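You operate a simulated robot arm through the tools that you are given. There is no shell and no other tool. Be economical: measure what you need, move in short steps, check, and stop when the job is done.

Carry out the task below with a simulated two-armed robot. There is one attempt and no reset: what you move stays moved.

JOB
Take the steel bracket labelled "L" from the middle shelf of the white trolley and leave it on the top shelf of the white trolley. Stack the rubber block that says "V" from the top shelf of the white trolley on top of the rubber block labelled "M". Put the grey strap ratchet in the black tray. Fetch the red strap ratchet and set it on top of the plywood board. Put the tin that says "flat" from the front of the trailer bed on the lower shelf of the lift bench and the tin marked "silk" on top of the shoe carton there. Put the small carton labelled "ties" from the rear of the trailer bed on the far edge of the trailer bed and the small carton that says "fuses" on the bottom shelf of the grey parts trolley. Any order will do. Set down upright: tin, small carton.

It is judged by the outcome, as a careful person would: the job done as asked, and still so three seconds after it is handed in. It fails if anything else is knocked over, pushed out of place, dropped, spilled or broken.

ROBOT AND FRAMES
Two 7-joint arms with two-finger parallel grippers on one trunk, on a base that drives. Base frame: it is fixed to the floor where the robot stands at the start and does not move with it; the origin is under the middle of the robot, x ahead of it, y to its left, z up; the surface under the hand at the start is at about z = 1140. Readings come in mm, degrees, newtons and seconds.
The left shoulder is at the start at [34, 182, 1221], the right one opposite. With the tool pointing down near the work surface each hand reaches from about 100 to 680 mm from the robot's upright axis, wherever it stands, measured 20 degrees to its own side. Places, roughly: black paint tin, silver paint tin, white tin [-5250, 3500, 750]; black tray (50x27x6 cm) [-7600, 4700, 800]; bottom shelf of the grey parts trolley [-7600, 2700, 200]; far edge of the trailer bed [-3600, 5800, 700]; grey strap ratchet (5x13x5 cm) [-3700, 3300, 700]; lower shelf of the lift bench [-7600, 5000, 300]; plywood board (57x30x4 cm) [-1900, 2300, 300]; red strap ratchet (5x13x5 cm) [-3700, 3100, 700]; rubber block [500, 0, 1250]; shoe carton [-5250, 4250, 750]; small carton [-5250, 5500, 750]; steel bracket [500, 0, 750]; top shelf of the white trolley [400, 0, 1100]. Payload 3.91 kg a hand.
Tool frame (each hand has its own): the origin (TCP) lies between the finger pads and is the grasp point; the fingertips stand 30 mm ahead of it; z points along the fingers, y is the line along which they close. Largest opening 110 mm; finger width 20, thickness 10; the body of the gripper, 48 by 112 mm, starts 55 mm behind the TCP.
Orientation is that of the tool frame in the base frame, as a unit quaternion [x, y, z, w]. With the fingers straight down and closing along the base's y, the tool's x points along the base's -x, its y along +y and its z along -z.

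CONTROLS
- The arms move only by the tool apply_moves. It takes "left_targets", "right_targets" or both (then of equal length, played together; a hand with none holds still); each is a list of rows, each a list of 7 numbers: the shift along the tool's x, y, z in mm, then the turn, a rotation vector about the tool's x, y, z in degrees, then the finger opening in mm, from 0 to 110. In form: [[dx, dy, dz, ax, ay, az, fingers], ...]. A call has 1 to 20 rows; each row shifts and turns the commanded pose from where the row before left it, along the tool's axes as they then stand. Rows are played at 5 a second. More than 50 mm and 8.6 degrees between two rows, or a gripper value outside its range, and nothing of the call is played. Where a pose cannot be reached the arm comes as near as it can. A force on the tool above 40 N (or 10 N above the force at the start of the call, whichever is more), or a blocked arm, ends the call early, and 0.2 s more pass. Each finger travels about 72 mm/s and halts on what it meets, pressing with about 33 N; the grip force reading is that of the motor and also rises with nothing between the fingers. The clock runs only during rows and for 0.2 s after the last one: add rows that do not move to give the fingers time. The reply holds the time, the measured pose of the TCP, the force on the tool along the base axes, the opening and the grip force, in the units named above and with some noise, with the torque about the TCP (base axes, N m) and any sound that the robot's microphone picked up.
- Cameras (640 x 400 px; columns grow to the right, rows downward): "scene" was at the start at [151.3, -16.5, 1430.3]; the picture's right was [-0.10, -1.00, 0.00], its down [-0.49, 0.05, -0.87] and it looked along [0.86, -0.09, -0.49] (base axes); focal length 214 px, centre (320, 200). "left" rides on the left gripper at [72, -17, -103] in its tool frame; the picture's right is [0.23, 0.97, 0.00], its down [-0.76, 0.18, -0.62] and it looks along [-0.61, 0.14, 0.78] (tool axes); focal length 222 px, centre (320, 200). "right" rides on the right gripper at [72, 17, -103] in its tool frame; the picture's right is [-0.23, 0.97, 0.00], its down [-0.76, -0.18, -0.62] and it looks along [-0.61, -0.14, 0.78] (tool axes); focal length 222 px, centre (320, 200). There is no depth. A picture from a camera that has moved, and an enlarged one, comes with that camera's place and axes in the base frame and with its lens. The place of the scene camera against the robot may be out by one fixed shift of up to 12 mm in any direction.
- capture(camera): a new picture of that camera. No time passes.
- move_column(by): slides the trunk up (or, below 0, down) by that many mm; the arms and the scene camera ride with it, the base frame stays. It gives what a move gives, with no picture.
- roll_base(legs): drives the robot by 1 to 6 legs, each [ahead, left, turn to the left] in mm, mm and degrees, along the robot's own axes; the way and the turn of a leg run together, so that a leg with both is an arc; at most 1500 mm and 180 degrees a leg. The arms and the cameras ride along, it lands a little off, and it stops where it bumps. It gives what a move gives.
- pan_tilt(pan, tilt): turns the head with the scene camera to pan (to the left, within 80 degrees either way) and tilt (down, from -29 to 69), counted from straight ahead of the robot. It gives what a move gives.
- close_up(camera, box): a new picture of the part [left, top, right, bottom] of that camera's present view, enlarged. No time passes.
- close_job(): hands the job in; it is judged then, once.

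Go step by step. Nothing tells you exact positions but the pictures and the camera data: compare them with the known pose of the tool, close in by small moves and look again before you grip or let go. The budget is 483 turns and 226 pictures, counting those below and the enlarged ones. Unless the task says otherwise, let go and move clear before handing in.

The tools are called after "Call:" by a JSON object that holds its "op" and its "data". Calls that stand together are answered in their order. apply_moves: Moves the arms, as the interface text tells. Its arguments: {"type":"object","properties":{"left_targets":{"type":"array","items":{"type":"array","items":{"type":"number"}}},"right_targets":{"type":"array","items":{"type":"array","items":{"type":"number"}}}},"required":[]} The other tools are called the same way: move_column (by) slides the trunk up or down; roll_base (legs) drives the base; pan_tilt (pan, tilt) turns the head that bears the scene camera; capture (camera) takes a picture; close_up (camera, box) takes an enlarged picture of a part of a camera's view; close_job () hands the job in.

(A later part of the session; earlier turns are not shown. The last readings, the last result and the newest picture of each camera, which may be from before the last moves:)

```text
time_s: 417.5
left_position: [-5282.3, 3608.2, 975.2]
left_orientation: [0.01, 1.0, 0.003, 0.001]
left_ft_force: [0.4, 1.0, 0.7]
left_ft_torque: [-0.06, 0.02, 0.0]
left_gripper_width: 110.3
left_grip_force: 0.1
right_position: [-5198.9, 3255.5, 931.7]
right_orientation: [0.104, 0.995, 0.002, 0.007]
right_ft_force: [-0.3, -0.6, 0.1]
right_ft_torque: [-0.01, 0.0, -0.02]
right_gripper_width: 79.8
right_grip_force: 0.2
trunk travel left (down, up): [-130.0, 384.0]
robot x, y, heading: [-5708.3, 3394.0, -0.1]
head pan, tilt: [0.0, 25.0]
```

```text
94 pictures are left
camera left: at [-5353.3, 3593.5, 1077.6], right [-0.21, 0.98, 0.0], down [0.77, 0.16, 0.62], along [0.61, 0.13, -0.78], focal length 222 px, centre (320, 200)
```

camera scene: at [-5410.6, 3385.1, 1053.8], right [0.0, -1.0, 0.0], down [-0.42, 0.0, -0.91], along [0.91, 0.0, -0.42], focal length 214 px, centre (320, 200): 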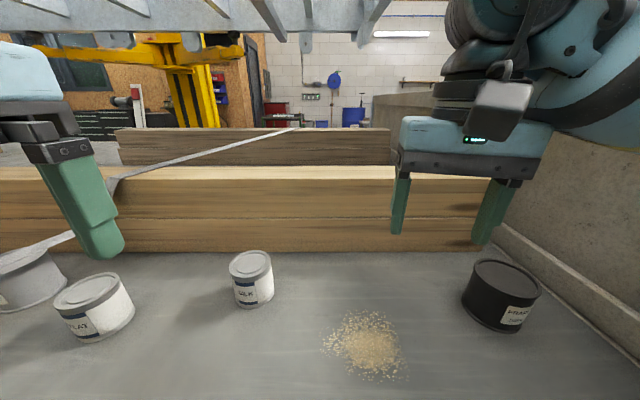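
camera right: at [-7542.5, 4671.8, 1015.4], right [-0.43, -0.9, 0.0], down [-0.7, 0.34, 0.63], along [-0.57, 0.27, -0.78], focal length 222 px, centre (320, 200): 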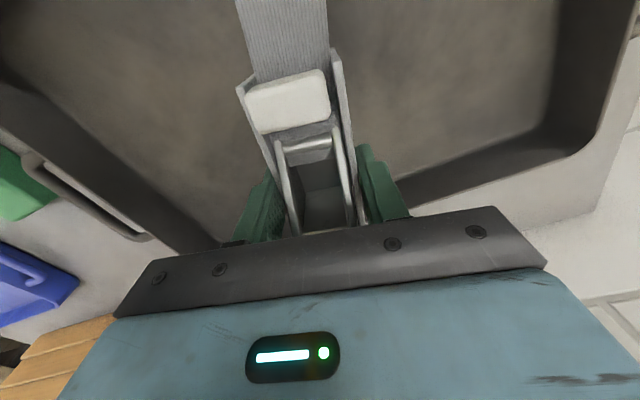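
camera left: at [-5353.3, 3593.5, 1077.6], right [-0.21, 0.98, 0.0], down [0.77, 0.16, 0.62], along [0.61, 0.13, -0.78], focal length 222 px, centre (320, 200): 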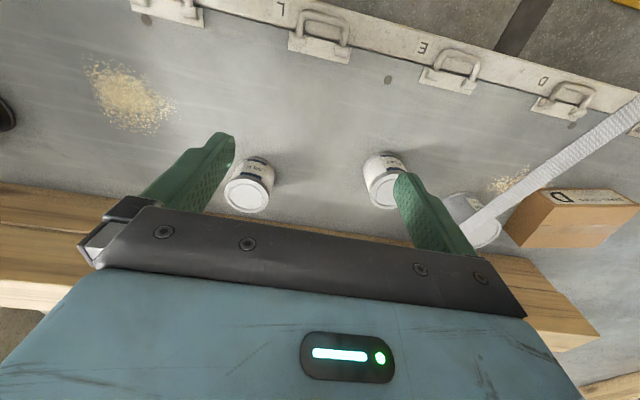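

Left-hand camera gives SILK at (-5110,3521). Moving the left hand above it.

Call:
{"op": "apply_moves", "data": {"left_targets": [[-35, -16.7, 23, 0, 0, 0, 110], [-35, -16.7, 23, 0, 0, 0, 110], [-35, -16.7, 23, 0, 0, 0, 110], [-35, -16.7, 23, 0, 0, 0, 110], [-35, -16.7, 23, 0, 0, 0, 110], [0, 0, 0, 0, 0, 0, 110]]}}

Call:
{"op": "capture", "data": {"camera": "left"}}

Call:
{"op": "capture", "data": {"camera": "scene"}}

```text
time_s: 418.9
left_position: [-5112.5, 3523.0, 857.9]
left_orientation: [0.009, 1.0, 0.002, 0.0]
left_ft_force: [-0.2, 0.3, 0.0]
left_ft_torque: [0.01, 0.03, 0.0]
left_gripper_width: 110.1
left_grip_force: 0.1
right_position: [-5199.1, 3254.2, 931.4]
right_orientation: [0.103, 0.995, 0.004, 0.007]
right_ft_force: [-0.7, 1.0, 0.6]
right_ft_torque: [0.02, 0.01, 0.02]
right_gripper_width: 80.0
right_grip_force: 0.1
trunk travel left (down, up): [-130.0, 384.0]
robot x, y, heading: [-5709.6, 3396.0, -0.2]
head pan, tilt: [0.0, 25.0]
```

```text
93 pictures are left
camera left: at [-5184.0, 3506.4, 958.8], right [-0.21, 0.98, 0.0], down [0.76, 0.16, 0.62], along [0.61, 0.13, -0.78], focal length 222 px, centre (320, 200)
```

left: 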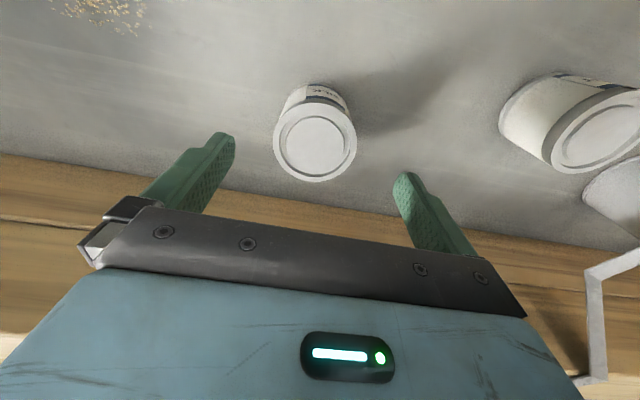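

```text
92 pictures are left
camera scene: at [-5411.3, 3385.2, 1054.1], right [0.0, -1.0, 0.0], down [-0.42, 0.0, -0.91], along [0.91, 0.0, -0.42], focal length 214 px, centre (320, 200)
```

scene: 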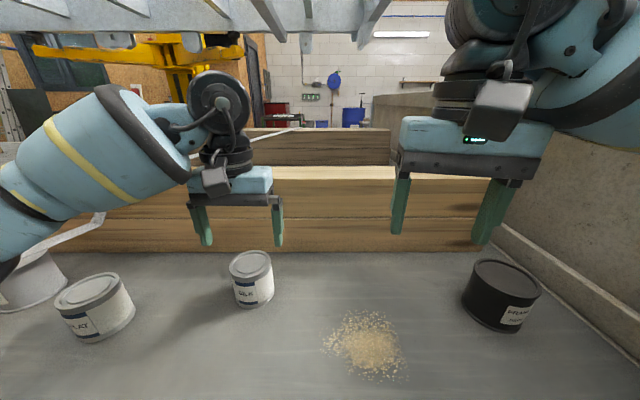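

The left elbow hangs low over the other tins, so I'll use the right arm for SILK instead (its elbow side is free). Retracting the left hand and strafing left.

Call:
{"op": "apply_moves", "data": {"left_targets": [[0, 0, -40, 0, 0, 0, 110], [15, 0, -40, 0, 0, 0, 110], [40, 16, -25, 0, 0, 0, 110], [40, 20, -15, 0, 0, 0, 110], [40, 20, -10, 0, 0, 0, 110], [40, 20, 0, 0, 0, 0, 110]]}}

Call:
{"op": "roll_base", "data": {"legs": [[0, 255, 0]]}}

Call:
{"op": "apply_moves", "data": {"right_targets": [[0, 0, 0, 0, 0, 6, 110], [0, 0, 0, 0, 0, 6, 110]]}}

Call:
{"op": "capture", "data": {"camera": "right"}}

Call:
{"op": "capture", "data": {"camera": "scene"}}

```text
time_s: 420.3
left_position: [-5284.2, 3598.5, 981.3]
left_orientation: [0.01, 1.0, 0.001, 0.001]
left_ft_force: [0.1, 0.5, 0.7]
left_ft_torque: [-0.02, -0.02, -0.06]
left_gripper_width: 110.0
left_grip_force: 0.1
left hand out of reach, approached as far as the arm can: row 6
right_position: [-5198.8, 3255.8, 932.1]
right_orientation: [0.104, 0.995, 0.002, 0.006]
right_ft_force: [0.4, 0.6, -0.1]
right_ft_torque: [0.04, 0.03, -0.02]
right_gripper_width: 80.2
right_grip_force: 0.0
trunk travel left (down, up): [-130.0, 384.0]
robot x, y, heading: [-5707.7, 3393.9, -0.2]
head pan, tilt: [0.0, 25.0]
```

```text
time_s: 423.1
left_position: [-5282.1, 3848.4, 980.9]
left_orientation: [0.011, 1.0, 0.001, 0.0]
left_ft_force: [-0.2, 0.6, 0.5]
left_ft_torque: [0.0, 0.0, 0.01]
left_gripper_width: 110.0
left_grip_force: 0.1
right_position: [-5197.2, 3506.3, 932.0]
right_orientation: [0.105, 0.994, 0.003, 0.007]
right_ft_force: [-0.3, -0.7, 0.2]
right_ft_torque: [0.03, 0.01, 0.0]
right_gripper_width: 79.9
right_grip_force: 0.1
trunk travel left (down, up): [-130.0, 384.0]
robot x, y, heading: [-5708.3, 3641.8, -0.1]
head pan, tilt: [0.0, 25.0]
```

```text
time_s: 423.7
left_position: [-5282.7, 3848.5, 981.4]
left_orientation: [0.009, 1.0, 0.0, 0.0]
left_ft_force: [0.5, -0.4, 0.3]
left_ft_torque: [-0.01, 0.01, -0.05]
left_gripper_width: 110.1
left_grip_force: 0.2
right_position: [-5198.5, 3504.7, 932.7]
right_orientation: [0.209, 0.978, 0.004, 0.006]
right_ft_force: [0.6, 0.0, -0.9]
right_ft_torque: [-0.02, -0.02, 0.0]
right_gripper_width: 109.9
right_grip_force: 0.1
trunk travel left (down, up): [-130.0, 384.0]
robot x, y, heading: [-5708.1, 3644.9, -0.3]
head pan, tilt: [0.0, 25.0]
```

```text
91 pictures are left
camera right: at [-5259.6, 3549.9, 1035.0], right [0.6, 0.8, 0.01], down [0.61, -0.48, 0.63], along [0.51, -0.37, -0.78], focal length 222 px, centre (320, 200)
```

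right: 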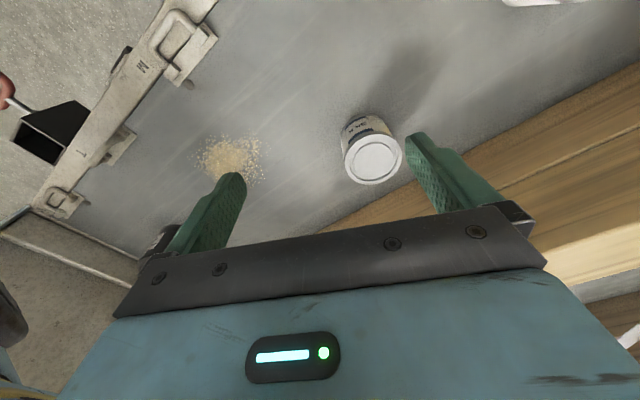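

```text
90 pictures are left
camera scene: at [-5410.2, 3635.5, 1054.0], right [0.0, -1.0, 0.0], down [-0.42, 0.0, -0.91], along [0.91, 0.0, -0.42], focal length 214 px, centre (320, 200)
```

scene: 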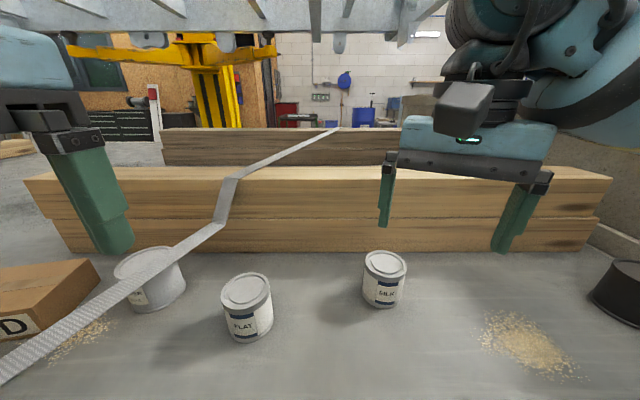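

SILK confirmed at (-5105,3522). Squaring the right hand and moving above it.

Call:
{"op": "apply_moves", "data": {"right_targets": [[0, 0, 0, 0, 0, -8, 110], [0, 0, 0, 0, 0, -8, 110], [0, 0, 0, 0, 0, -8, 110], [-31, 5.8, 25, 0, 0, 0, 110], [-31, 5.8, 25, 0, 0, 0, 110], [-31, 5.8, 25, 0, 0, 0, 110], [0, 0, 0, 0, 0, 0, 110]]}}

Call:
{"op": "capture", "data": {"camera": "right"}}

Call:
{"op": "capture", "data": {"camera": "scene"}}

```text
time_s: 425.3
left_position: [-5282.8, 3849.0, 981.8]
left_orientation: [0.009, 1.0, 0.0, 0.0]
left_ft_force: [1.2, 0.4, -0.3]
left_ft_torque: [-0.01, 0.01, -0.02]
left_gripper_width: 110.0
left_grip_force: 0.1
right_position: [-5104.8, 3525.8, 861.5]
right_orientation: [0.0, 1.0, 0.003, 0.007]
right_ft_force: [0.8, -0.1, -0.4]
right_ft_torque: [0.0, -0.02, -0.02]
right_gripper_width: 109.7
right_grip_force: 0.0
trunk travel left (down, up): [-130.0, 384.0]
robot x, y, heading: [-5704.8, 3647.7, -0.2]
head pan, tilt: [0.0, 25.0]
```

```text
89 pictures are left
camera right: at [-5179.1, 3540.9, 964.3], right [0.23, 0.97, 0.01], down [0.75, -0.18, 0.63], along [0.62, -0.14, -0.77], focal length 222 px, centre (320, 200)
```

right: 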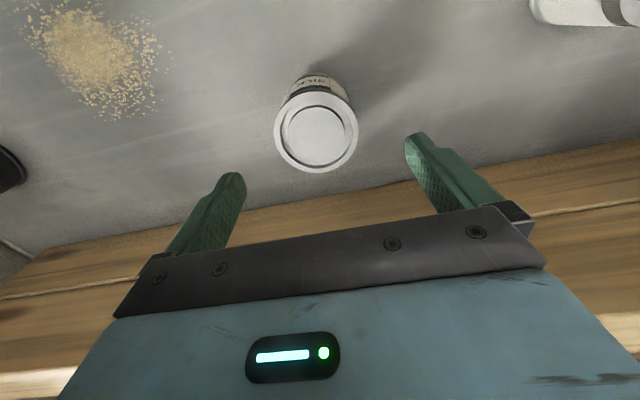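

```text
88 pictures are left
camera scene: at [-5410.5, 3635.5, 1054.1], right [0.0, -1.0, 0.0], down [-0.42, 0.0, -0.91], along [0.91, 0.0, -0.42], focal length 214 px, centre (320, 200)
```

scene: 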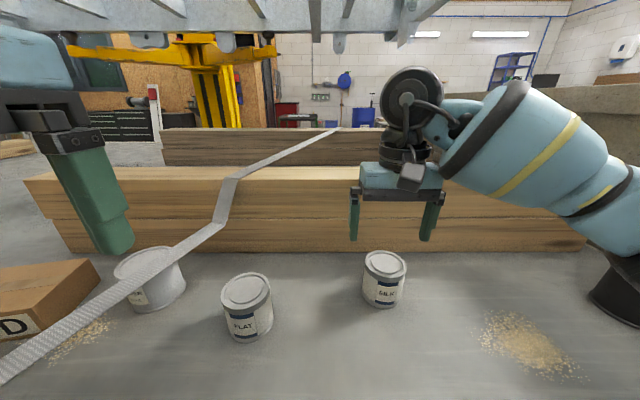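

Aligned within a few mm. Descending around the tin and gripping.

Call:
{"op": "apply_moves", "data": {"right_targets": [[-5, -5.5, 38, 0, 0, 0, 110], [0, 0, 38, 0, 0, 0, 110], [0, 0, 37, 0, 0, 0, 110], [0, 0, 0, 0, 0, 0, 110], [0, 0, 0, 0, 0, 0, 80], [0, 0, 0, 0, 0, 0, 60], [0, 0, 0, 0, 0, 0, 60], [0, 0, 0, 0, 0, 0, 60]]}}

Call:
{"op": "capture", "data": {"camera": "right"}}

Call:
{"op": "capture", "data": {"camera": "scene"}}

```text
time_s: 427.1
left_position: [-5282.0, 3847.6, 981.7]
left_orientation: [0.01, 1.0, 0.002, 0.0]
left_ft_force: [0.4, -0.1, -0.4]
left_ft_torque: [0.03, 0.0, 0.02]
left_gripper_width: 109.9
left_grip_force: 0.1
right_position: [-5098.4, 3518.3, 745.7]
right_orientation: [0.001, 1.0, 0.002, 0.007]
right_ft_force: [0.6, -0.2, -0.1]
right_ft_torque: [-0.09, -0.01, -0.01]
right_gripper_width: 73.4
right_grip_force: 32.8
trunk travel left (down, up): [-130.0, 384.0]
robot x, y, heading: [-5708.5, 3643.4, -0.1]
head pan, tilt: [0.0, 25.0]
```

```text
87 pictures are left
camera right: at [-5172.2, 3534.4, 847.9], right [0.23, 0.97, 0.01], down [0.75, -0.18, 0.63], along [0.62, -0.14, -0.77], focal length 222 px, centre (320, 200)
```

right: 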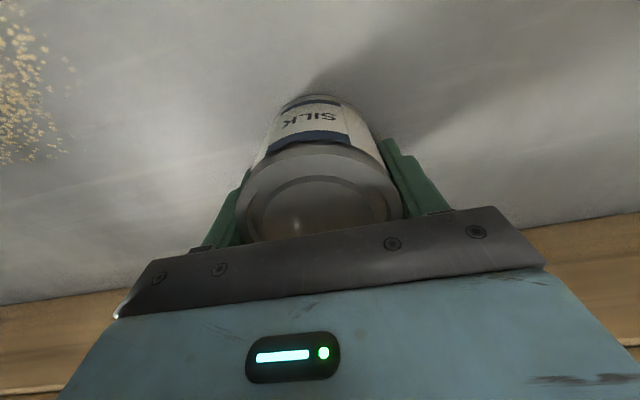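

```text
86 pictures are left
camera scene: at [-5410.1, 3635.5, 1053.9], right [0.0, -1.0, 0.0], down [-0.42, 0.0, -0.91], along [0.91, 0.0, -0.42], focal length 214 px, centre (320, 200)
```

scene: 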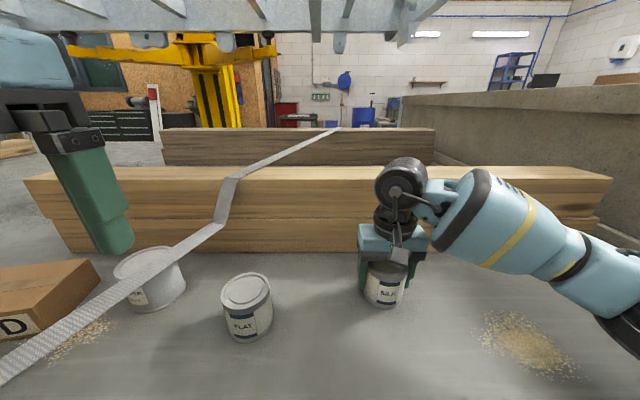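

SILK gripped (73 mm). Lifting it high, backing slightly, moving toward the shoe carton and turning left.

Call:
{"op": "apply_moves", "data": {"right_targets": [[0, 0, -20, 0, 0, 0, 60], [0, 0, -40, 0, 0, 0, 60], [0, 0, -40, 0, 0, 0, 60], [0, 0, -40, 0, 0, 0, 60], [0, 0, -40, 0, 0, 0, 60], [0, 0, -20, 0, 0, 0, 60]]}}

Call:
{"op": "roll_base", "data": {"legs": [[-60, 0, 0], [0, 350, 0], [0, 0, 33]]}}

Call:
{"op": "capture", "data": {"camera": "scene"}}

Call:
{"op": "capture", "data": {"camera": "right"}}

```text
time_s: 428.5
left_position: [-5282.7, 3849.4, 981.5]
left_orientation: [0.009, 1.0, 0.001, 0.0]
left_ft_force: [0.0, 0.8, 0.0]
left_ft_torque: [0.03, -0.01, -0.05]
left_gripper_width: 109.8
left_grip_force: 0.1
right_position: [-5098.9, 3514.5, 946.6]
right_orientation: [0.0, 1.0, 0.003, 0.007]
right_ft_force: [-0.1, 0.1, -4.2]
right_ft_torque: [0.0, -0.04, 0.01]
right_gripper_width: 73.3
right_grip_force: 33.0
trunk travel left (down, up): [-130.0, 384.0]
robot x, y, heading: [-5706.8, 3644.8, -0.1]
head pan, tilt: [0.0, 25.0]
```

```text
time_s: 434.2
left_position: [-5504.5, 4378.8, 977.1]
left_orientation: [-0.251, 0.968, 0.005, -0.007]
left_ft_force: [0.2, 0.1, -0.7]
left_ft_torque: [0.0, 0.03, 0.02]
left_gripper_width: 110.0
left_grip_force: 0.0
right_position: [-5180.7, 4191.9, 946.4]
right_orientation: [-0.269, 0.963, 0.004, 0.006]
right_ft_force: [-0.1, -0.2, -2.7]
right_ft_torque: [0.04, 0.0, 0.02]
right_gripper_width: 73.5
right_grip_force: 33.0
trunk travel left (down, up): [-130.0, 384.0]
robot x, y, heading: [-5768.7, 3990.1, 30.8]
head pan, tilt: [0.0, 25.0]
stopped in leg 3: the robot was blocked; the commanded pose is now the measured one
```

```text
85 pictures are left
camera scene: at [-5511.8, 4134.0, 1053.6], right [0.51, -0.86, 0.0], down [-0.36, -0.22, -0.91], along [0.78, 0.46, -0.42], focal length 214 px, centre (320, 200)
```

scene: 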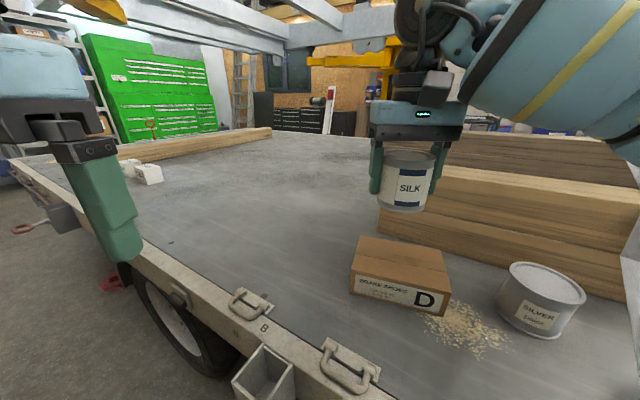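

```text
84 pictures are left
camera right: at [-5252.9, 4167.7, 1048.8], right [-0.31, 0.95, 0.01], down [0.74, 0.24, 0.63], along [0.6, 0.2, -0.77], focal length 222 px, centre (320, 200)
```

right: 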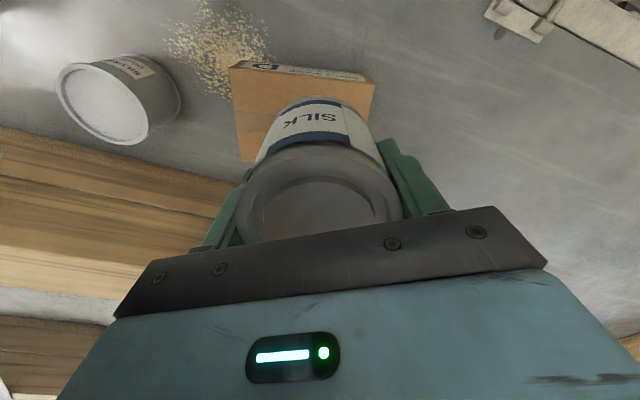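

Shoe carton ("BRAKE SHOES D") top centre ≈ (-5134,4177), about 170×125 mm, top z≈745. Moving SILK above its centre.

Call:
{"op": "apply_moves", "data": {"right_targets": [[-10.5, -12.2, 25, 0, 0, 0, 60], [-10.5, -12.2, 30, 0, 0, 0, 60], [-10.5, -12.2, 30, 0, 0, 0, 60], [0, 0, 25, 0, 0, 0, 60], [0, 0, 0, 0, 0, 0, 60]]}}

Call:
{"op": "capture", "data": {"camera": "scene"}}

Call:
{"op": "capture", "data": {"camera": "right"}}

```text
time_s: 435.4
left_position: [-5504.5, 4379.8, 976.0]
left_orientation: [-0.252, 0.968, 0.005, -0.008]
left_ft_force: [-0.8, 0.3, -0.8]
left_ft_torque: [-0.02, -0.01, 0.06]
left_gripper_width: 109.9
left_grip_force: 0.0
right_position: [-5133.9, 4178.9, 833.5]
right_orientation: [-0.27, 0.963, 0.005, 0.006]
right_ft_force: [-0.8, 0.3, -3.1]
right_ft_torque: [0.03, -0.02, 0.04]
right_gripper_width: 73.5
right_grip_force: 32.9
trunk travel left (down, up): [-130.0, 384.0]
robot x, y, heading: [-5769.2, 3983.5, 30.7]
head pan, tilt: [0.0, 25.0]
```

```text
83 pictures are left
camera scene: at [-5510.9, 4134.1, 1053.2], right [0.51, -0.86, 0.0], down [-0.37, -0.22, -0.91], along [0.78, 0.47, -0.42], focal length 214 px, centre (320, 200)
```

scene: 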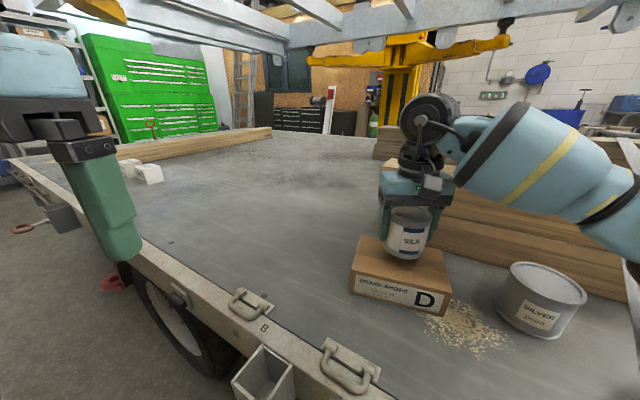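

```text
82 pictures are left
camera right: at [-5206.7, 4154.4, 936.6], right [-0.31, 0.95, 0.01], down [0.74, 0.24, 0.63], along [0.6, 0.2, -0.77], focal length 222 px, centre (320, 200)
```

right: 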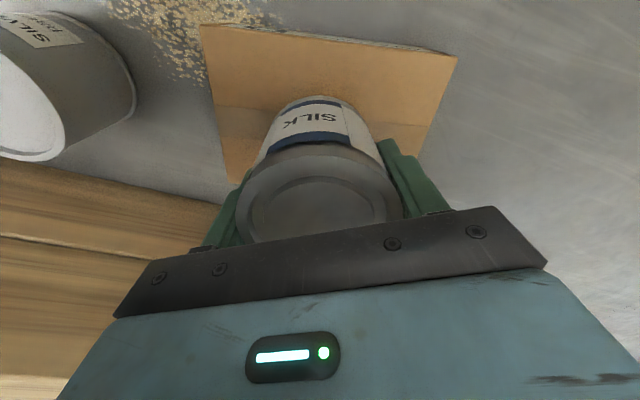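

Call:
{"op": "apply_moves", "data": {"right_targets": [[0, 0, 20, 0, 0, 0, 60], [0, 0, 14, 0, 0, 0, 60], [0, 0, 4, 0, 0, 0, 60], [0, 0, 3, 0, 0, 0, 60], [0, 0, 0, 0, 0, 0, 60]]}}

Call:
{"op": "close_up", "data": {"camera": "scene", "box": [320, 160, 500, 320]}}

```text
time_s: 436.6
left_position: [-5505.2, 4378.3, 975.8]
left_orientation: [-0.253, 0.967, 0.005, -0.008]
left_ft_force: [-0.2, 0.2, -0.4]
left_ft_torque: [-0.04, 0.02, 0.0]
left_gripper_width: 110.1
left_grip_force: 0.0
right_position: [-5133.4, 4180.3, 796.2]
right_orientation: [-0.271, 0.963, 0.007, 0.007]
right_ft_force: [-4.3, 1.4, 28.1]
right_ft_torque: [-0.9, -0.32, -0.06]
right_gripper_width: 73.5
right_grip_force: 32.9
trunk travel left (down, up): [-130.0, 384.0]
robot x, y, heading: [-5770.3, 3989.9, 30.9]
head pan, tilt: [0.0, 25.0]
```

```text
2.50 times, centred on (410, 240) of scene
camera zoom: at [-5511.3, 4133.9, 1053.5], right [0.51, -0.86, 0.0], down [-0.36, -0.22, -0.91], along [0.78, 0.47, -0.42], focal length 536 px, centre (95, 100)
```

zoom: 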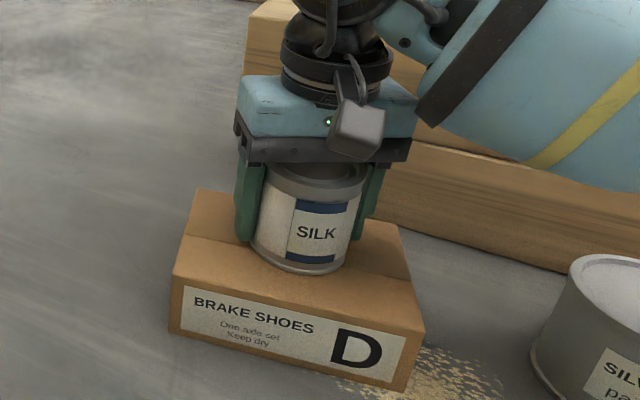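

Standing on the carton. Easing off, releasing and rising.

Call:
{"op": "apply_moves", "data": {"right_targets": [[0, 0, -3, 0, 0, 0, 60], [0, 0, 0, 0, 0, 0, 85], [0, 0, 0, 0, 0, 0, 105], [0, 0, 0, 0, 0, 0, 108], [0, 0, 0, 0, 0, 0, 108], [0, 0, -20, 0, 0, 0, 108], [0, 0, -40, 0, 0, 0, 108], [0, 0, -40, 0, 0, 0, 108], [0, 0, -40, 0, 0, 0, 108]]}}

Call:
{"op": "capture", "data": {"camera": "scene"}}

```text
time_s: 438.6
left_position: [-5505.3, 4379.3, 977.5]
left_orientation: [-0.251, 0.968, 0.005, -0.008]
left_ft_force: [-1.1, -0.3, 0.1]
left_ft_torque: [0.0, -0.02, 0.04]
left_gripper_width: 110.0
left_grip_force: 0.1
right_position: [-5133.5, 4177.8, 940.5]
right_orientation: [-0.27, 0.963, 0.006, 0.006]
right_ft_force: [0.3, -0.7, 0.7]
right_ft_torque: [0.0, 0.01, 0.01]
right_gripper_width: 108.0
right_grip_force: 0.1
trunk travel left (down, up): [-130.0, 384.0]
robot x, y, heading: [-5769.4, 3984.1, 31.0]
head pan, tilt: [0.0, 25.0]
```

```text
80 pictures are left
camera scene: at [-5511.0, 4133.6, 1053.2], right [0.51, -0.86, 0.0], down [-0.37, -0.22, -0.91], along [0.78, 0.47, -0.42], focal length 214 px, centre (320, 200)
```

scene: 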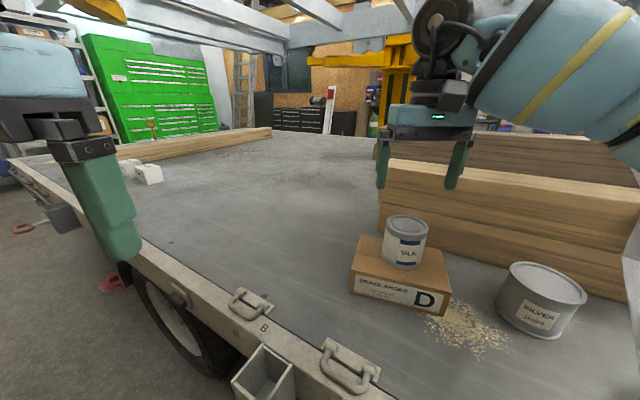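

SILK is on the shoe carton. Now squaring up for the FLAT tin.

Call:
{"op": "roll_base", "data": {"legs": [[-40, 0, 0], [0, 0, -31], [60, -110, 0]]}}

Call:
{"op": "capture", "data": {"camera": "scene"}}

Call:
{"op": "capture", "data": {"camera": "right"}}

```text
time_s: 442.2
left_position: [-5318.1, 4060.9, 976.3]
left_orientation: [0.013, 1.0, 0.006, -0.004]
left_ft_force: [0.2, -0.4, -0.5]
left_ft_torque: [-0.02, -0.04, 0.02]
left_gripper_width: 110.0
left_grip_force: 0.1
right_position: [-5103.1, 3698.0, 941.6]
right_orientation: [-0.005, 1.0, 0.002, 0.007]
right_ft_force: [0.1, 0.0, -0.2]
right_ft_torque: [-0.01, 0.01, 0.0]
right_gripper_width: 108.0
right_grip_force: 0.1
trunk travel left (down, up): [-130.0, 384.0]
robot x, y, heading: [-5742.6, 3858.7, 0.2]
head pan, tilt: [0.0, 25.0]
```

```text
79 pictures are left
camera scene: at [-5445.5, 3851.9, 1053.9], right [0.0, -1.0, 0.0], down [-0.42, 0.0, -0.91], along [0.91, 0.0, -0.42], focal length 214 px, centre (320, 200)
```

scene: 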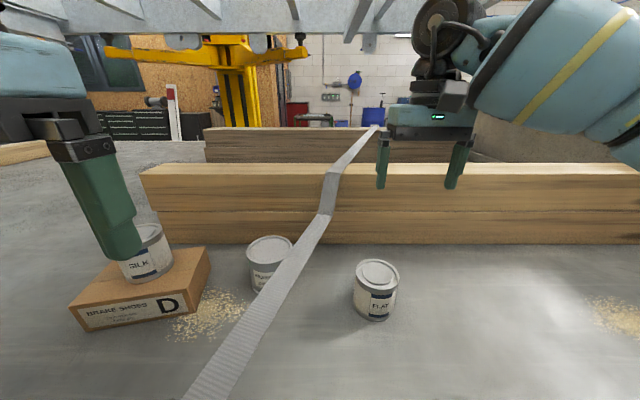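

```text
78 pictures are left
camera right: at [-5177.0, 3713.4, 1044.2], right [0.22, 0.98, 0.01], down [0.75, -0.17, 0.63], along [0.62, -0.13, -0.77], focal length 222 px, centre (320, 200)
```

right: 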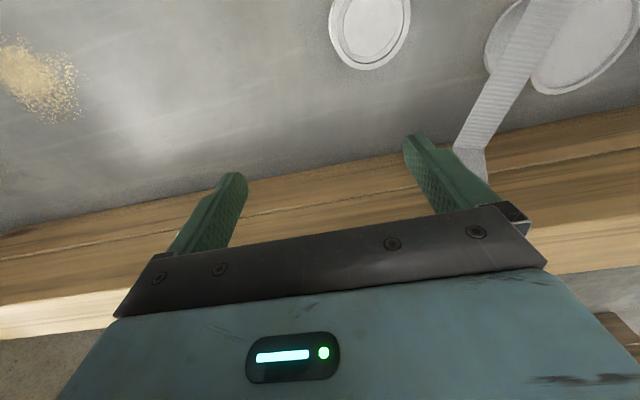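

FLAT tin at (-5157,3760). Moving the right hand behind it and pitching 40° for the approach.

Call:
{"op": "apply_moves", "data": {"right_targets": [[33, 15.5, 0, 0, 0, 0, 110], [33, 15.5, 0, 0, 0, 0, 110], [33, 15.5, 0, 0, 0, 0, 110], [32, 15.5, 0, 0, -8, 0, 110], [0, 0, 0, 0, -8, 0, 110], [0, 0, 0, 0, -8, 0, 110], [0, 0, 0, 0, -8, 0, 110], [0, 0, 0, 0, -8, 0, 110], [20.8, 0, 24.8, 0, 0, 0, 110], [20.8, 0, 24.8, 0, 0, 0, 110], [20.8, 0, 24.8, 0, 0, 0, 110], [0, 0, 0, 0, 0, 0, 110]]}}

Call:
{"op": "capture", "data": {"camera": "right"}}

Call:
{"op": "capture", "data": {"camera": "scene"}}

```text
time_s: 444.8
left_position: [-5318.9, 4060.1, 977.5]
left_orientation: [0.013, 1.0, 0.007, -0.004]
left_ft_force: [-0.1, 0.5, 0.2]
left_ft_torque: [0.02, 0.03, 0.0]
left_gripper_width: 110.0
left_grip_force: 0.0
right_position: [-5232.6, 3759.8, 843.5]
right_orientation: [-0.004, 0.937, 0.004, 0.35]
right_ft_force: [-0.9, 0.0, -0.2]
right_ft_torque: [0.0, 0.0, 0.0]
right_gripper_width: 110.1
right_grip_force: 0.1
trunk travel left (down, up): [-130.0, 384.0]
robot x, y, heading: [-5743.7, 3860.5, 0.2]
head pan, tilt: [0.0, 25.0]
```

```text
77 pictures are left
camera right: at [-5355.4, 3775.4, 875.4], right [0.16, 0.97, 0.15], down [0.17, -0.18, 0.97], along [0.97, -0.13, -0.19], focal length 222 px, centre (320, 200)
```

right: 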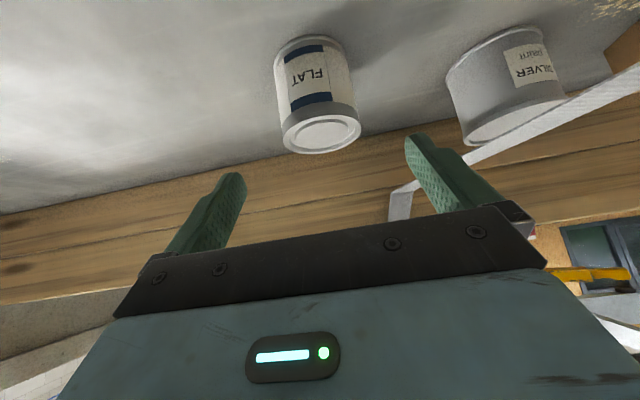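

```text
76 pictures are left
camera scene: at [-5445.8, 3852.2, 1054.0], right [0.0, -1.0, 0.0], down [-0.42, 0.0, -0.91], along [0.91, 0.0, -0.42], focal length 214 px, centre (320, 200)
```

scene: 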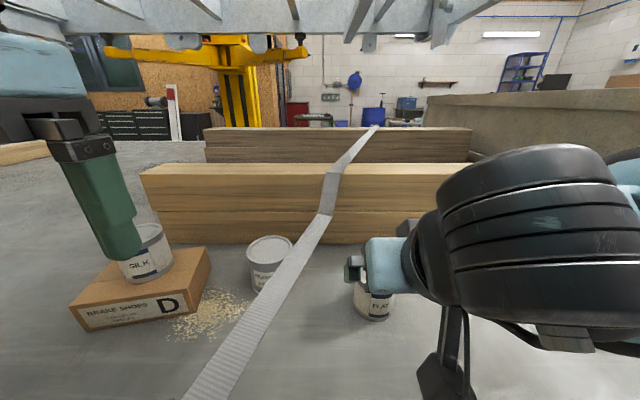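

Approaching along the tool axis around FLAT, then closing.

Call:
{"op": "apply_moves", "data": {"right_targets": [[1, 0.4, 39, 0, 0, 0, 110], [1, 0.4, 39, 0, 0, 0, 110], [1, 0.4, 38, 0, 0, 0, 110], [0, 0, 0, 0, 0, 0, 110]]}}

Call:
{"op": "capture", "data": {"camera": "right"}}

```text
time_s: 445.8
left_position: [-5319.8, 4061.7, 977.6]
left_orientation: [0.013, 1.0, 0.006, -0.004]
left_ft_force: [-0.4, 0.0, 0.7]
left_ft_torque: [-0.02, 0.01, 0.01]
left_gripper_width: 110.0
left_grip_force: 0.0
right_position: [-5158.6, 3762.8, 752.7]
right_orientation: [-0.004, 0.937, 0.005, 0.35]
right_ft_force: [0.8, 1.1, 0.5]
right_ft_torque: [0.03, -0.01, -0.03]
right_gripper_width: 110.0
right_grip_force: 0.1
trunk travel left (down, up): [-130.0, 384.0]
robot x, y, heading: [-5742.5, 3858.9, -0.1]
head pan, tilt: [0.0, 25.0]
```

```text
75 pictures are left
camera right: at [-5281.8, 3777.3, 784.0], right [0.16, 0.97, 0.15], down [0.17, -0.18, 0.97], along [0.97, -0.13, -0.19], focal length 222 px, centre (320, 200)
```

right: 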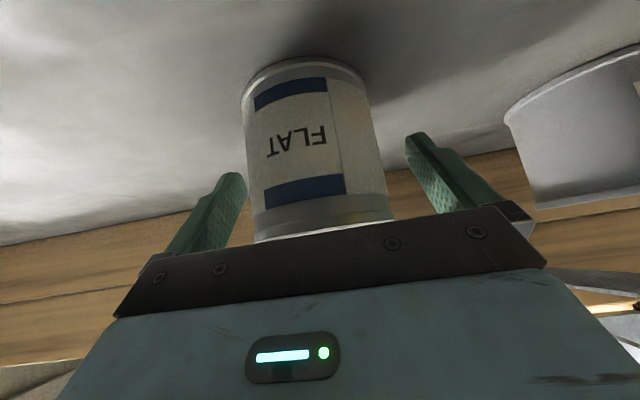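

Nicely centred. Closing and lifting.

Call:
{"op": "apply_moves", "data": {"right_targets": [[0, 0, 0, 0, 0, 0, 85], [0, 0, 0, 0, 0, 0, 60], [0, 0, 0, 0, 0, 0, 60], [0, 0, 0, 0, 0, 0, 60], [-13, 0, -15, 0, 0, 0, 60], [-26, 0, -30, 0, 0, 0, 60], [-26, 0, -30, 0, 0, 0, 60], [-26, 0, -30, 0, 0, 0, 60], [-26, 0, -30, 0, 0, 0, 60]]}}

Call:
{"op": "capture", "data": {"camera": "scene"}}

```text
time_s: 447.8
left_position: [-5319.5, 4060.4, 976.8]
left_orientation: [0.013, 1.0, 0.006, -0.004]
left_ft_force: [-0.5, 0.2, 0.8]
left_ft_torque: [0.0, 0.01, 0.02]
left_gripper_width: 109.9
left_grip_force: 0.1
right_position: [-5156.5, 3759.9, 930.5]
right_orientation: [-0.004, 0.937, 0.005, 0.35]
right_ft_force: [-0.8, -0.4, -3.9]
right_ft_torque: [0.0, -0.01, 0.0]
right_gripper_width: 73.2
right_grip_force: 32.8
trunk travel left (down, up): [-130.0, 384.0]
robot x, y, heading: [-5744.5, 3855.4, -0.1]
head pan, tilt: [0.0, 25.0]
```

```text
74 pictures are left
camera scene: at [-5445.8, 3852.2, 1054.0], right [0.0, -1.0, 0.0], down [-0.42, 0.0, -0.91], along [0.91, 0.0, -0.42], focal length 214 px, centre (320, 200)
```

scene: 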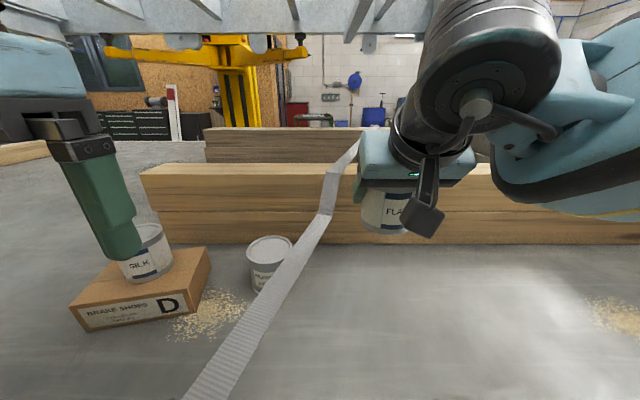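

FLAT held (73 mm). Backing away, turning to face west, and moving in front of the lift bench.

Call:
{"op": "roll_base", "data": {"legs": [[-680, 0, 0], [0, 0, 180], [0, -1060, 0]]}}

Call:
{"op": "pan_tilt", "data": {"pan": 0, "tilt": 30}}

Call:
{"op": "capture", "data": {"camera": "scene"}}

```text
time_s: 468.4
left_position: [-6897.4, 4706.8, 977.8]
left_orientation: [1.0, 0.018, 0.006, 0.006]
left_ft_force: [0.2, 0.5, 0.0]
left_ft_torque: [0.03, -0.01, 0.0]
left_gripper_width: 109.9
left_grip_force: 0.0
right_position: [-7078.7, 4998.0, 929.5]
right_orientation: [0.936, 0.033, -0.35, 0.016]
right_ft_force: [0.2, 0.0, -2.9]
right_ft_torque: [-0.02, -0.01, 0.0]
right_gripper_width: 73.5
right_grip_force: 32.9
trunk travel left (down, up): [-130.0, 384.0]
robot x, y, heading: [-6485.4, 4931.9, -176.0]
head pan, tilt: [0.0, 25.0]
```

```text
time_s: 469.0
left_position: [-6898.6, 4708.1, 976.9]
left_orientation: [1.0, 0.018, 0.006, 0.007]
left_ft_force: [0.3, 0.2, -0.9]
left_ft_torque: [-0.01, 0.03, 0.01]
left_gripper_width: 109.9
left_grip_force: 0.1
right_position: [-7078.8, 4997.9, 930.2]
right_orientation: [0.936, 0.033, -0.349, 0.015]
right_ft_force: [-0.8, -1.2, -2.9]
right_ft_torque: [0.01, 0.0, 0.02]
right_gripper_width: 73.9
right_grip_force: 32.6
trunk travel left (down, up): [-130.0, 384.0]
robot x, y, heading: [-6485.7, 4938.2, -176.4]
head pan, tilt: [0.0, 30.0]
```

```text
73 pictures are left
camera scene: at [-6782.0, 4909.0, 1046.0], right [-0.06, 1.0, 0.0], down [0.5, 0.03, -0.87], along [-0.86, -0.06, -0.5], focal length 214 px, centre (320, 200)
```

scene: 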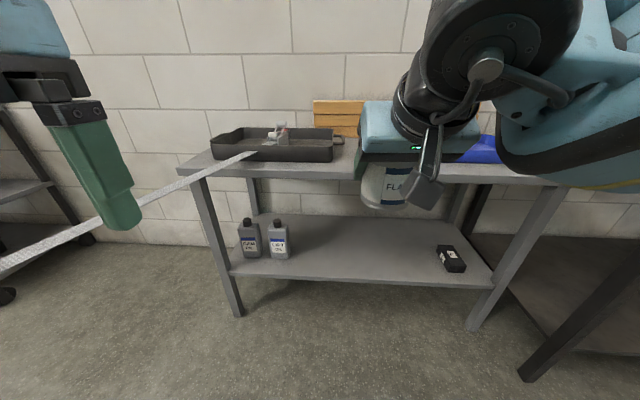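

Ratchet still in the tray. The free shelf space is around (-7520,5020). Drawing the hand in and lowering it below the bench top, here in free space.

Call:
{"op": "move_column", "data": {"by": 60}}

Call:
{"op": "apply_moves", "data": {"right_targets": [[38, 0, -32, 0, 0, 0, 60], [38, 0, -32, 0, 0, 0, 60], [28.6, 0, 34.1, 0, 0, 0, 60], [28.6, 0, 34.1, 0, 0, 0, 60], [28.6, 0, 34.1, 0, 0, 0, 60], [28.6, 0, 34.1, 0, 0, 0, 60], [28.6, 0, 34.1, 0, 0, 0, 60], [28.6, 0, 34.1, 0, 0, 0, 60], [28.6, 0, 34.1, 0, 0, 0, 60], [28.6, 0, 34.1, 0, 0, 0, 60], [28.6, 0, 34.1, 0, 0, 0, 60], [28.6, 0, 34.1, 0, 0, 0, 60]]}}

Call:
{"op": "capture", "data": {"camera": "scene"}}

```text
time_s: 470.0
left_position: [-6899.8, 4707.4, 1037.1]
left_orientation: [1.0, 0.017, 0.004, 0.006]
left_ft_force: [0.2, 0.6, 0.0]
left_ft_torque: [0.01, -0.01, -0.01]
left_gripper_width: 109.8
left_grip_force: 0.1
right_position: [-7081.0, 4997.1, 988.3]
right_orientation: [0.937, 0.033, -0.348, 0.016]
right_ft_force: [-0.4, -0.1, -3.5]
right_ft_torque: [-0.01, 0.0, -0.01]
right_gripper_width: 73.6
right_grip_force: 32.9
trunk travel left (down, up): [-190.0, 324.0]
robot x, y, heading: [-6488.4, 4936.3, -176.1]
head pan, tilt: [0.0, 30.0]
```

```text
time_s: 472.6
left_position: [-6897.5, 4706.4, 1037.5]
left_orientation: [1.0, 0.017, 0.005, 0.005]
left_ft_force: [0.6, 0.0, -0.1]
left_ft_torque: [-0.02, -0.02, 0.0]
left_gripper_width: 109.9
left_grip_force: 0.0
right_position: [-6986.8, 4997.6, 541.1]
right_orientation: [0.936, 0.033, -0.349, 0.016]
right_ft_force: [1.0, -0.6, -2.7]
right_ft_torque: [0.0, 0.03, -0.03]
right_gripper_width: 73.3
right_grip_force: 32.9
trunk travel left (down, up): [-190.0, 324.0]
robot x, y, heading: [-6486.4, 4937.5, -176.5]
head pan, tilt: [0.0, 30.0]
```

```text
72 pictures are left
camera scene: at [-6757.1, 4910.2, 1117.3], right [-0.06, 1.0, 0.0], down [0.5, 0.03, -0.87], along [-0.86, -0.06, -0.5], focal length 214 px, centre (320, 200)
```

scene: 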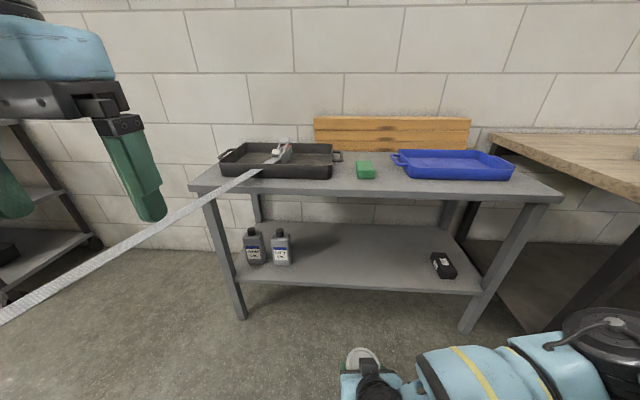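

Call:
{"op": "apply_moves", "data": {"right_targets": [[25.7, 0, 30.7, 0, 0, 0, 60], [25.7, 0, 30.7, 0, 0, 0, 60], [25.7, 0, 30.7, 0, 0, 0, 60]]}}

Call:
{"op": "roll_base", "data": {"legs": [[0, 0, -3.6], [290, 0, 0]]}}

Call:
{"op": "pan_tilt", "data": {"pan": -10, "tilt": 50}}

Call:
{"op": "capture", "data": {"camera": "scene"}}

```text
time_s: 473.4
left_position: [-6898.6, 4707.2, 1036.7]
left_orientation: [1.0, 0.018, 0.005, 0.006]
left_ft_force: [0.1, -0.4, 0.9]
left_ft_torque: [0.0, -0.03, 0.0]
left_gripper_width: 110.0
left_grip_force: 0.0
right_position: [-6990.4, 4996.8, 423.6]
right_orientation: [0.937, 0.031, -0.349, 0.014]
right_ft_force: [-0.3, -0.4, -3.0]
right_ft_torque: [-0.01, 0.04, 0.03]
right_gripper_width: 73.7
right_grip_force: 33.0
trunk travel left (down, up): [-190.0, 324.0]
robot x, y, heading: [-6487.1, 4938.0, -176.2]
head pan, tilt: [0.0, 30.0]
```

```text
time_s: 475.9
left_position: [-7211.6, 4736.0, 1037.0]
left_orientation: [1.0, -0.016, 0.005, 0.006]
left_ft_force: [0.4, 0.0, 0.0]
left_ft_torque: [-0.01, 0.01, -0.02]
left_gripper_width: 109.8
left_grip_force: 0.0
right_position: [-7283.6, 5029.4, 423.9]
right_orientation: [0.937, 0.001, -0.35, 0.003]
right_ft_force: [-0.8, 0.2, -3.5]
right_ft_torque: [-0.01, 0.0, -0.04]
right_gripper_width: 73.5
right_grip_force: 33.3
trunk travel left (down, up): [-190.0, 324.0]
robot x, y, heading: [-6785.0, 4939.8, 179.8]
head pan, tilt: [0.0, 30.0]
```

```text
time_s: 476.7
left_position: [-7211.6, 4735.2, 1036.6]
left_orientation: [1.0, -0.016, 0.004, 0.007]
left_ft_force: [0.0, -0.2, 0.1]
left_ft_torque: [-0.01, 0.01, -0.01]
left_gripper_width: 109.8
left_grip_force: 0.0
right_position: [-7282.6, 5029.6, 424.1]
right_orientation: [0.937, 0.001, -0.349, 0.004]
right_ft_force: [-0.9, -0.3, -3.1]
right_ft_torque: [-0.01, 0.0, 0.0]
right_gripper_width: 73.5
right_grip_force: 32.8
trunk travel left (down, up): [-190.0, 324.0]
robot x, y, heading: [-6786.4, 4938.0, 179.9]
head pan, tilt: [-10.0, 50.0]
```

```text
71 pictures are left
camera scene: at [-7041.6, 4942.0, 1087.9], right [0.18, 0.98, 0.0], down [0.75, -0.13, -0.64], along [-0.63, 0.11, -0.77], focal length 214 px, centre (320, 200)
```

scene: 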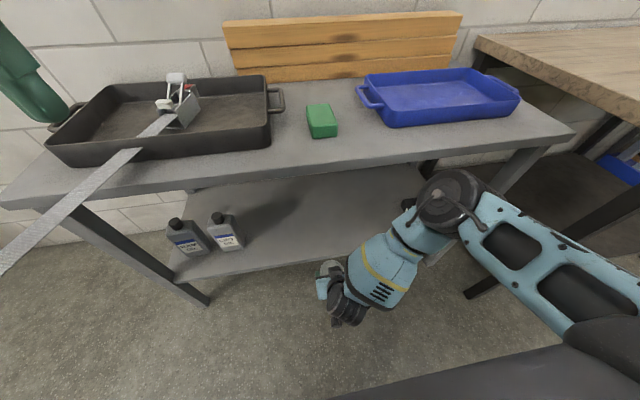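

Extending the arm over the shelf.

Call:
{"op": "apply_moves", "data": {"right_targets": [[-31, 0, 26, 0, 0, 0, 60], [-31, 0, 26, 0, 0, 0, 60], [-31, 0, 26, 0, 0, 0, 60], [-31, 0, 26, 0, 0, 0, 60]]}}

Call:
{"op": "capture", "data": {"camera": "scene"}}

Call:
{"op": "capture", "data": {"camera": "right"}}

```text
time_s: 477.7
left_position: [-7211.9, 4735.4, 1037.5]
left_orientation: [1.0, -0.015, 0.005, 0.006]
left_ft_force: [0.3, 0.7, -1.5]
left_ft_torque: [-0.03, 0.04, -0.02]
left_gripper_width: 109.9
left_grip_force: 0.0
right_position: [-7447.0, 5030.1, 424.1]
right_orientation: [0.937, 0.002, -0.349, 0.003]
right_ft_force: [0.1, 1.1, -4.5]
right_ft_torque: [0.05, 0.01, 0.02]
right_gripper_width: 73.6
right_grip_force: 33.0
trunk travel left (down, up): [-190.0, 324.0]
robot x, y, heading: [-6786.3, 4932.6, 179.7]
head pan, tilt: [-10.0, 50.0]
```

```text
70 pictures are left
camera scene: at [-7041.8, 4941.9, 1087.8], right [0.18, 0.98, 0.0], down [0.75, -0.14, -0.64], along [-0.63, 0.11, -0.77], focal length 214 px, centre (320, 200)
```

scene: 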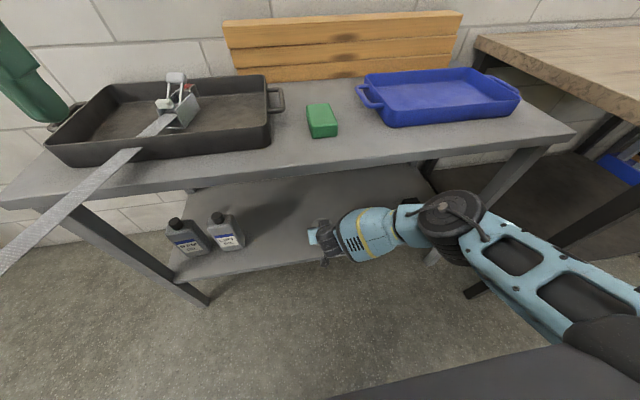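

```text
69 pictures are left
camera right: at [-7324.7, 5014.4, 455.1], right [-0.17, -0.97, 0.15], down [-0.17, 0.18, 0.97], along [-0.97, 0.14, -0.2], focal length 222 px, centre (320, 200)
```

right: 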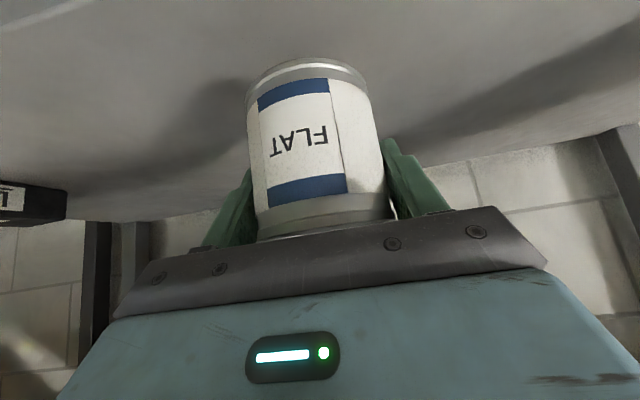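

Call:
{"op": "roll_base", "data": {"legs": [[35, 0, 0]]}}

Call:
{"op": "apply_moves", "data": {"right_targets": [[-20, 0, 17, 0, 0, 0, 60], [20, 0, 24, 0, 0, 0, 60], [16, 0, 19, 0, 0, 0, 60], [0, 0, 0, 0, 0, 0, 60]]}}

Call:
{"op": "capture", "data": {"camera": "right"}}

Call:
{"op": "capture", "data": {"camera": "scene"}}

```text
time_s: 478.6
left_position: [-7247.9, 4735.1, 1037.1]
left_orientation: [1.0, -0.016, 0.005, 0.007]
left_ft_force: [-0.4, 0.2, -0.2]
left_ft_torque: [0.03, 0.01, 0.03]
left_gripper_width: 110.2
left_grip_force: 0.1
right_position: [-7483.4, 5030.4, 424.2]
right_orientation: [0.937, 0.001, -0.349, 0.003]
right_ft_force: [0.2, 0.0, -4.1]
right_ft_torque: [0.0, 0.0, -0.01]
right_gripper_width: 73.4
right_grip_force: 33.4
trunk travel left (down, up): [-190.0, 324.0]
robot x, y, heading: [-6822.3, 4938.2, 179.9]
head pan, tilt: [-10.0, 50.0]
```

```text
time_s: 479.6
left_position: [-7244.4, 4735.3, 1038.6]
left_orientation: [1.0, -0.015, 0.003, 0.005]
left_ft_force: [0.5, -0.9, -0.7]
left_ft_torque: [0.01, 0.02, 0.0]
left_gripper_width: 110.1
left_grip_force: 0.1
right_position: [-7510.3, 5024.3, 372.0]
right_orientation: [0.935, 0.004, -0.354, 0.006]
right_ft_force: [-3.3, -5.8, 26.0]
right_ft_torque: [0.27, 0.37, -0.06]
right_gripper_width: 73.8
right_grip_force: 32.8
trunk travel left (down, up): [-190.0, 324.0]
robot x, y, heading: [-6821.5, 4934.8, 180.0]
head pan, tilt: [-10.0, 50.0]
```

```text
68 pictures are left
camera right: at [-7388.4, 5008.7, 402.5], right [-0.16, -0.97, 0.16], down [-0.16, 0.18, 0.97], along [-0.97, 0.13, -0.19], focal length 222 px, centre (320, 200)
```

right: 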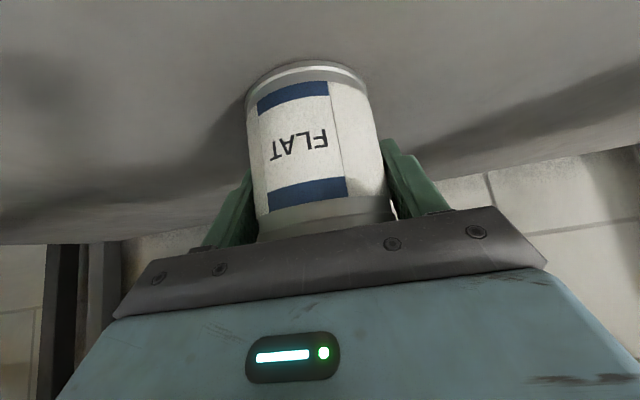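

```text
67 pictures are left
camera scene: at [-7075.0, 4941.5, 1088.8], right [0.18, 0.98, 0.0], down [0.75, -0.13, -0.64], along [-0.63, 0.11, -0.76], focal length 214 px, centre (320, 200)
```

scene: 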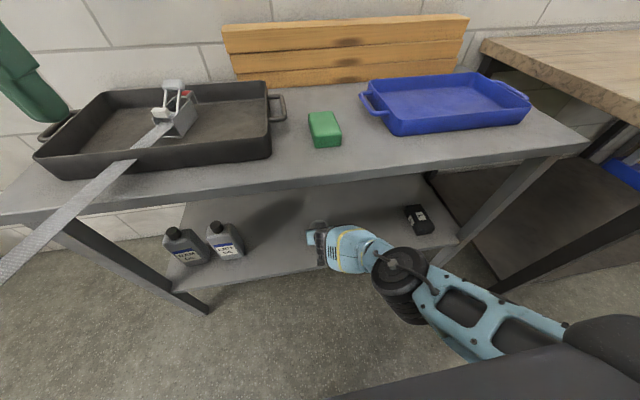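

The tin is standing on the shelf. Easing and releasing, then withdrawing along the tool axis.

Call:
{"op": "apply_moves", "data": {"right_targets": [[-1.6, 0, -1.9, 0, 0, 0, 60], [0, 0, 0, 0, 0, 0, 80], [0, 0, 0, 0, 0, 0, 100], [0, 0, 0, 0, 0, 0, 108], [0, 0, 0, 0, 0, 0, 108], [0, 0, -20, 0, 0, 0, 108], [0, 0, -35, 0, 0, 0, 108], [0, 0, -40, 0, 0, 0, 108]]}}

Call:
{"op": "capture", "data": {"camera": "right"}}

```text
time_s: 481.4
left_position: [-7246.0, 4736.1, 1036.9]
left_orientation: [1.0, -0.016, 0.005, 0.006]
left_ft_force: [0.3, 0.1, 0.1]
left_ft_torque: [0.06, 0.01, 0.0]
left_gripper_width: 110.1
left_grip_force: 0.1
right_position: [-7449.3, 5031.4, 444.6]
right_orientation: [0.937, 0.002, -0.35, 0.003]
right_ft_force: [-0.5, -0.1, -0.2]
right_ft_torque: [0.0, 0.0, 0.01]
right_gripper_width: 108.0
right_grip_force: 0.1
trunk travel left (down, up): [-190.0, 324.0]
robot x, y, heading: [-6821.3, 4935.7, 179.9]
head pan, tilt: [-10.0, 50.0]
```

```text
66 pictures are left
camera right: at [-7326.6, 5015.1, 474.3], right [-0.17, -0.97, 0.15], down [-0.17, 0.18, 0.97], along [-0.97, 0.14, -0.19], focal length 222 px, centre (320, 200)
```

right: 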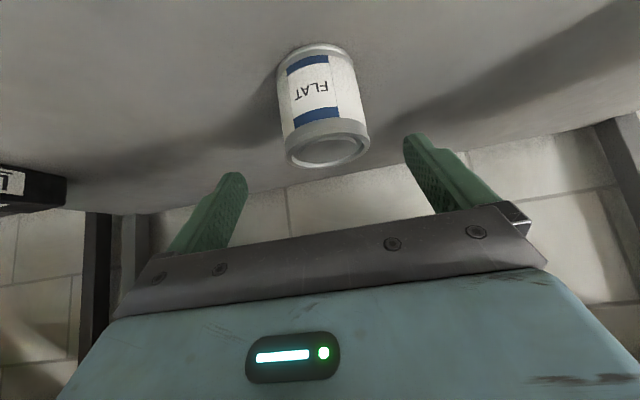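

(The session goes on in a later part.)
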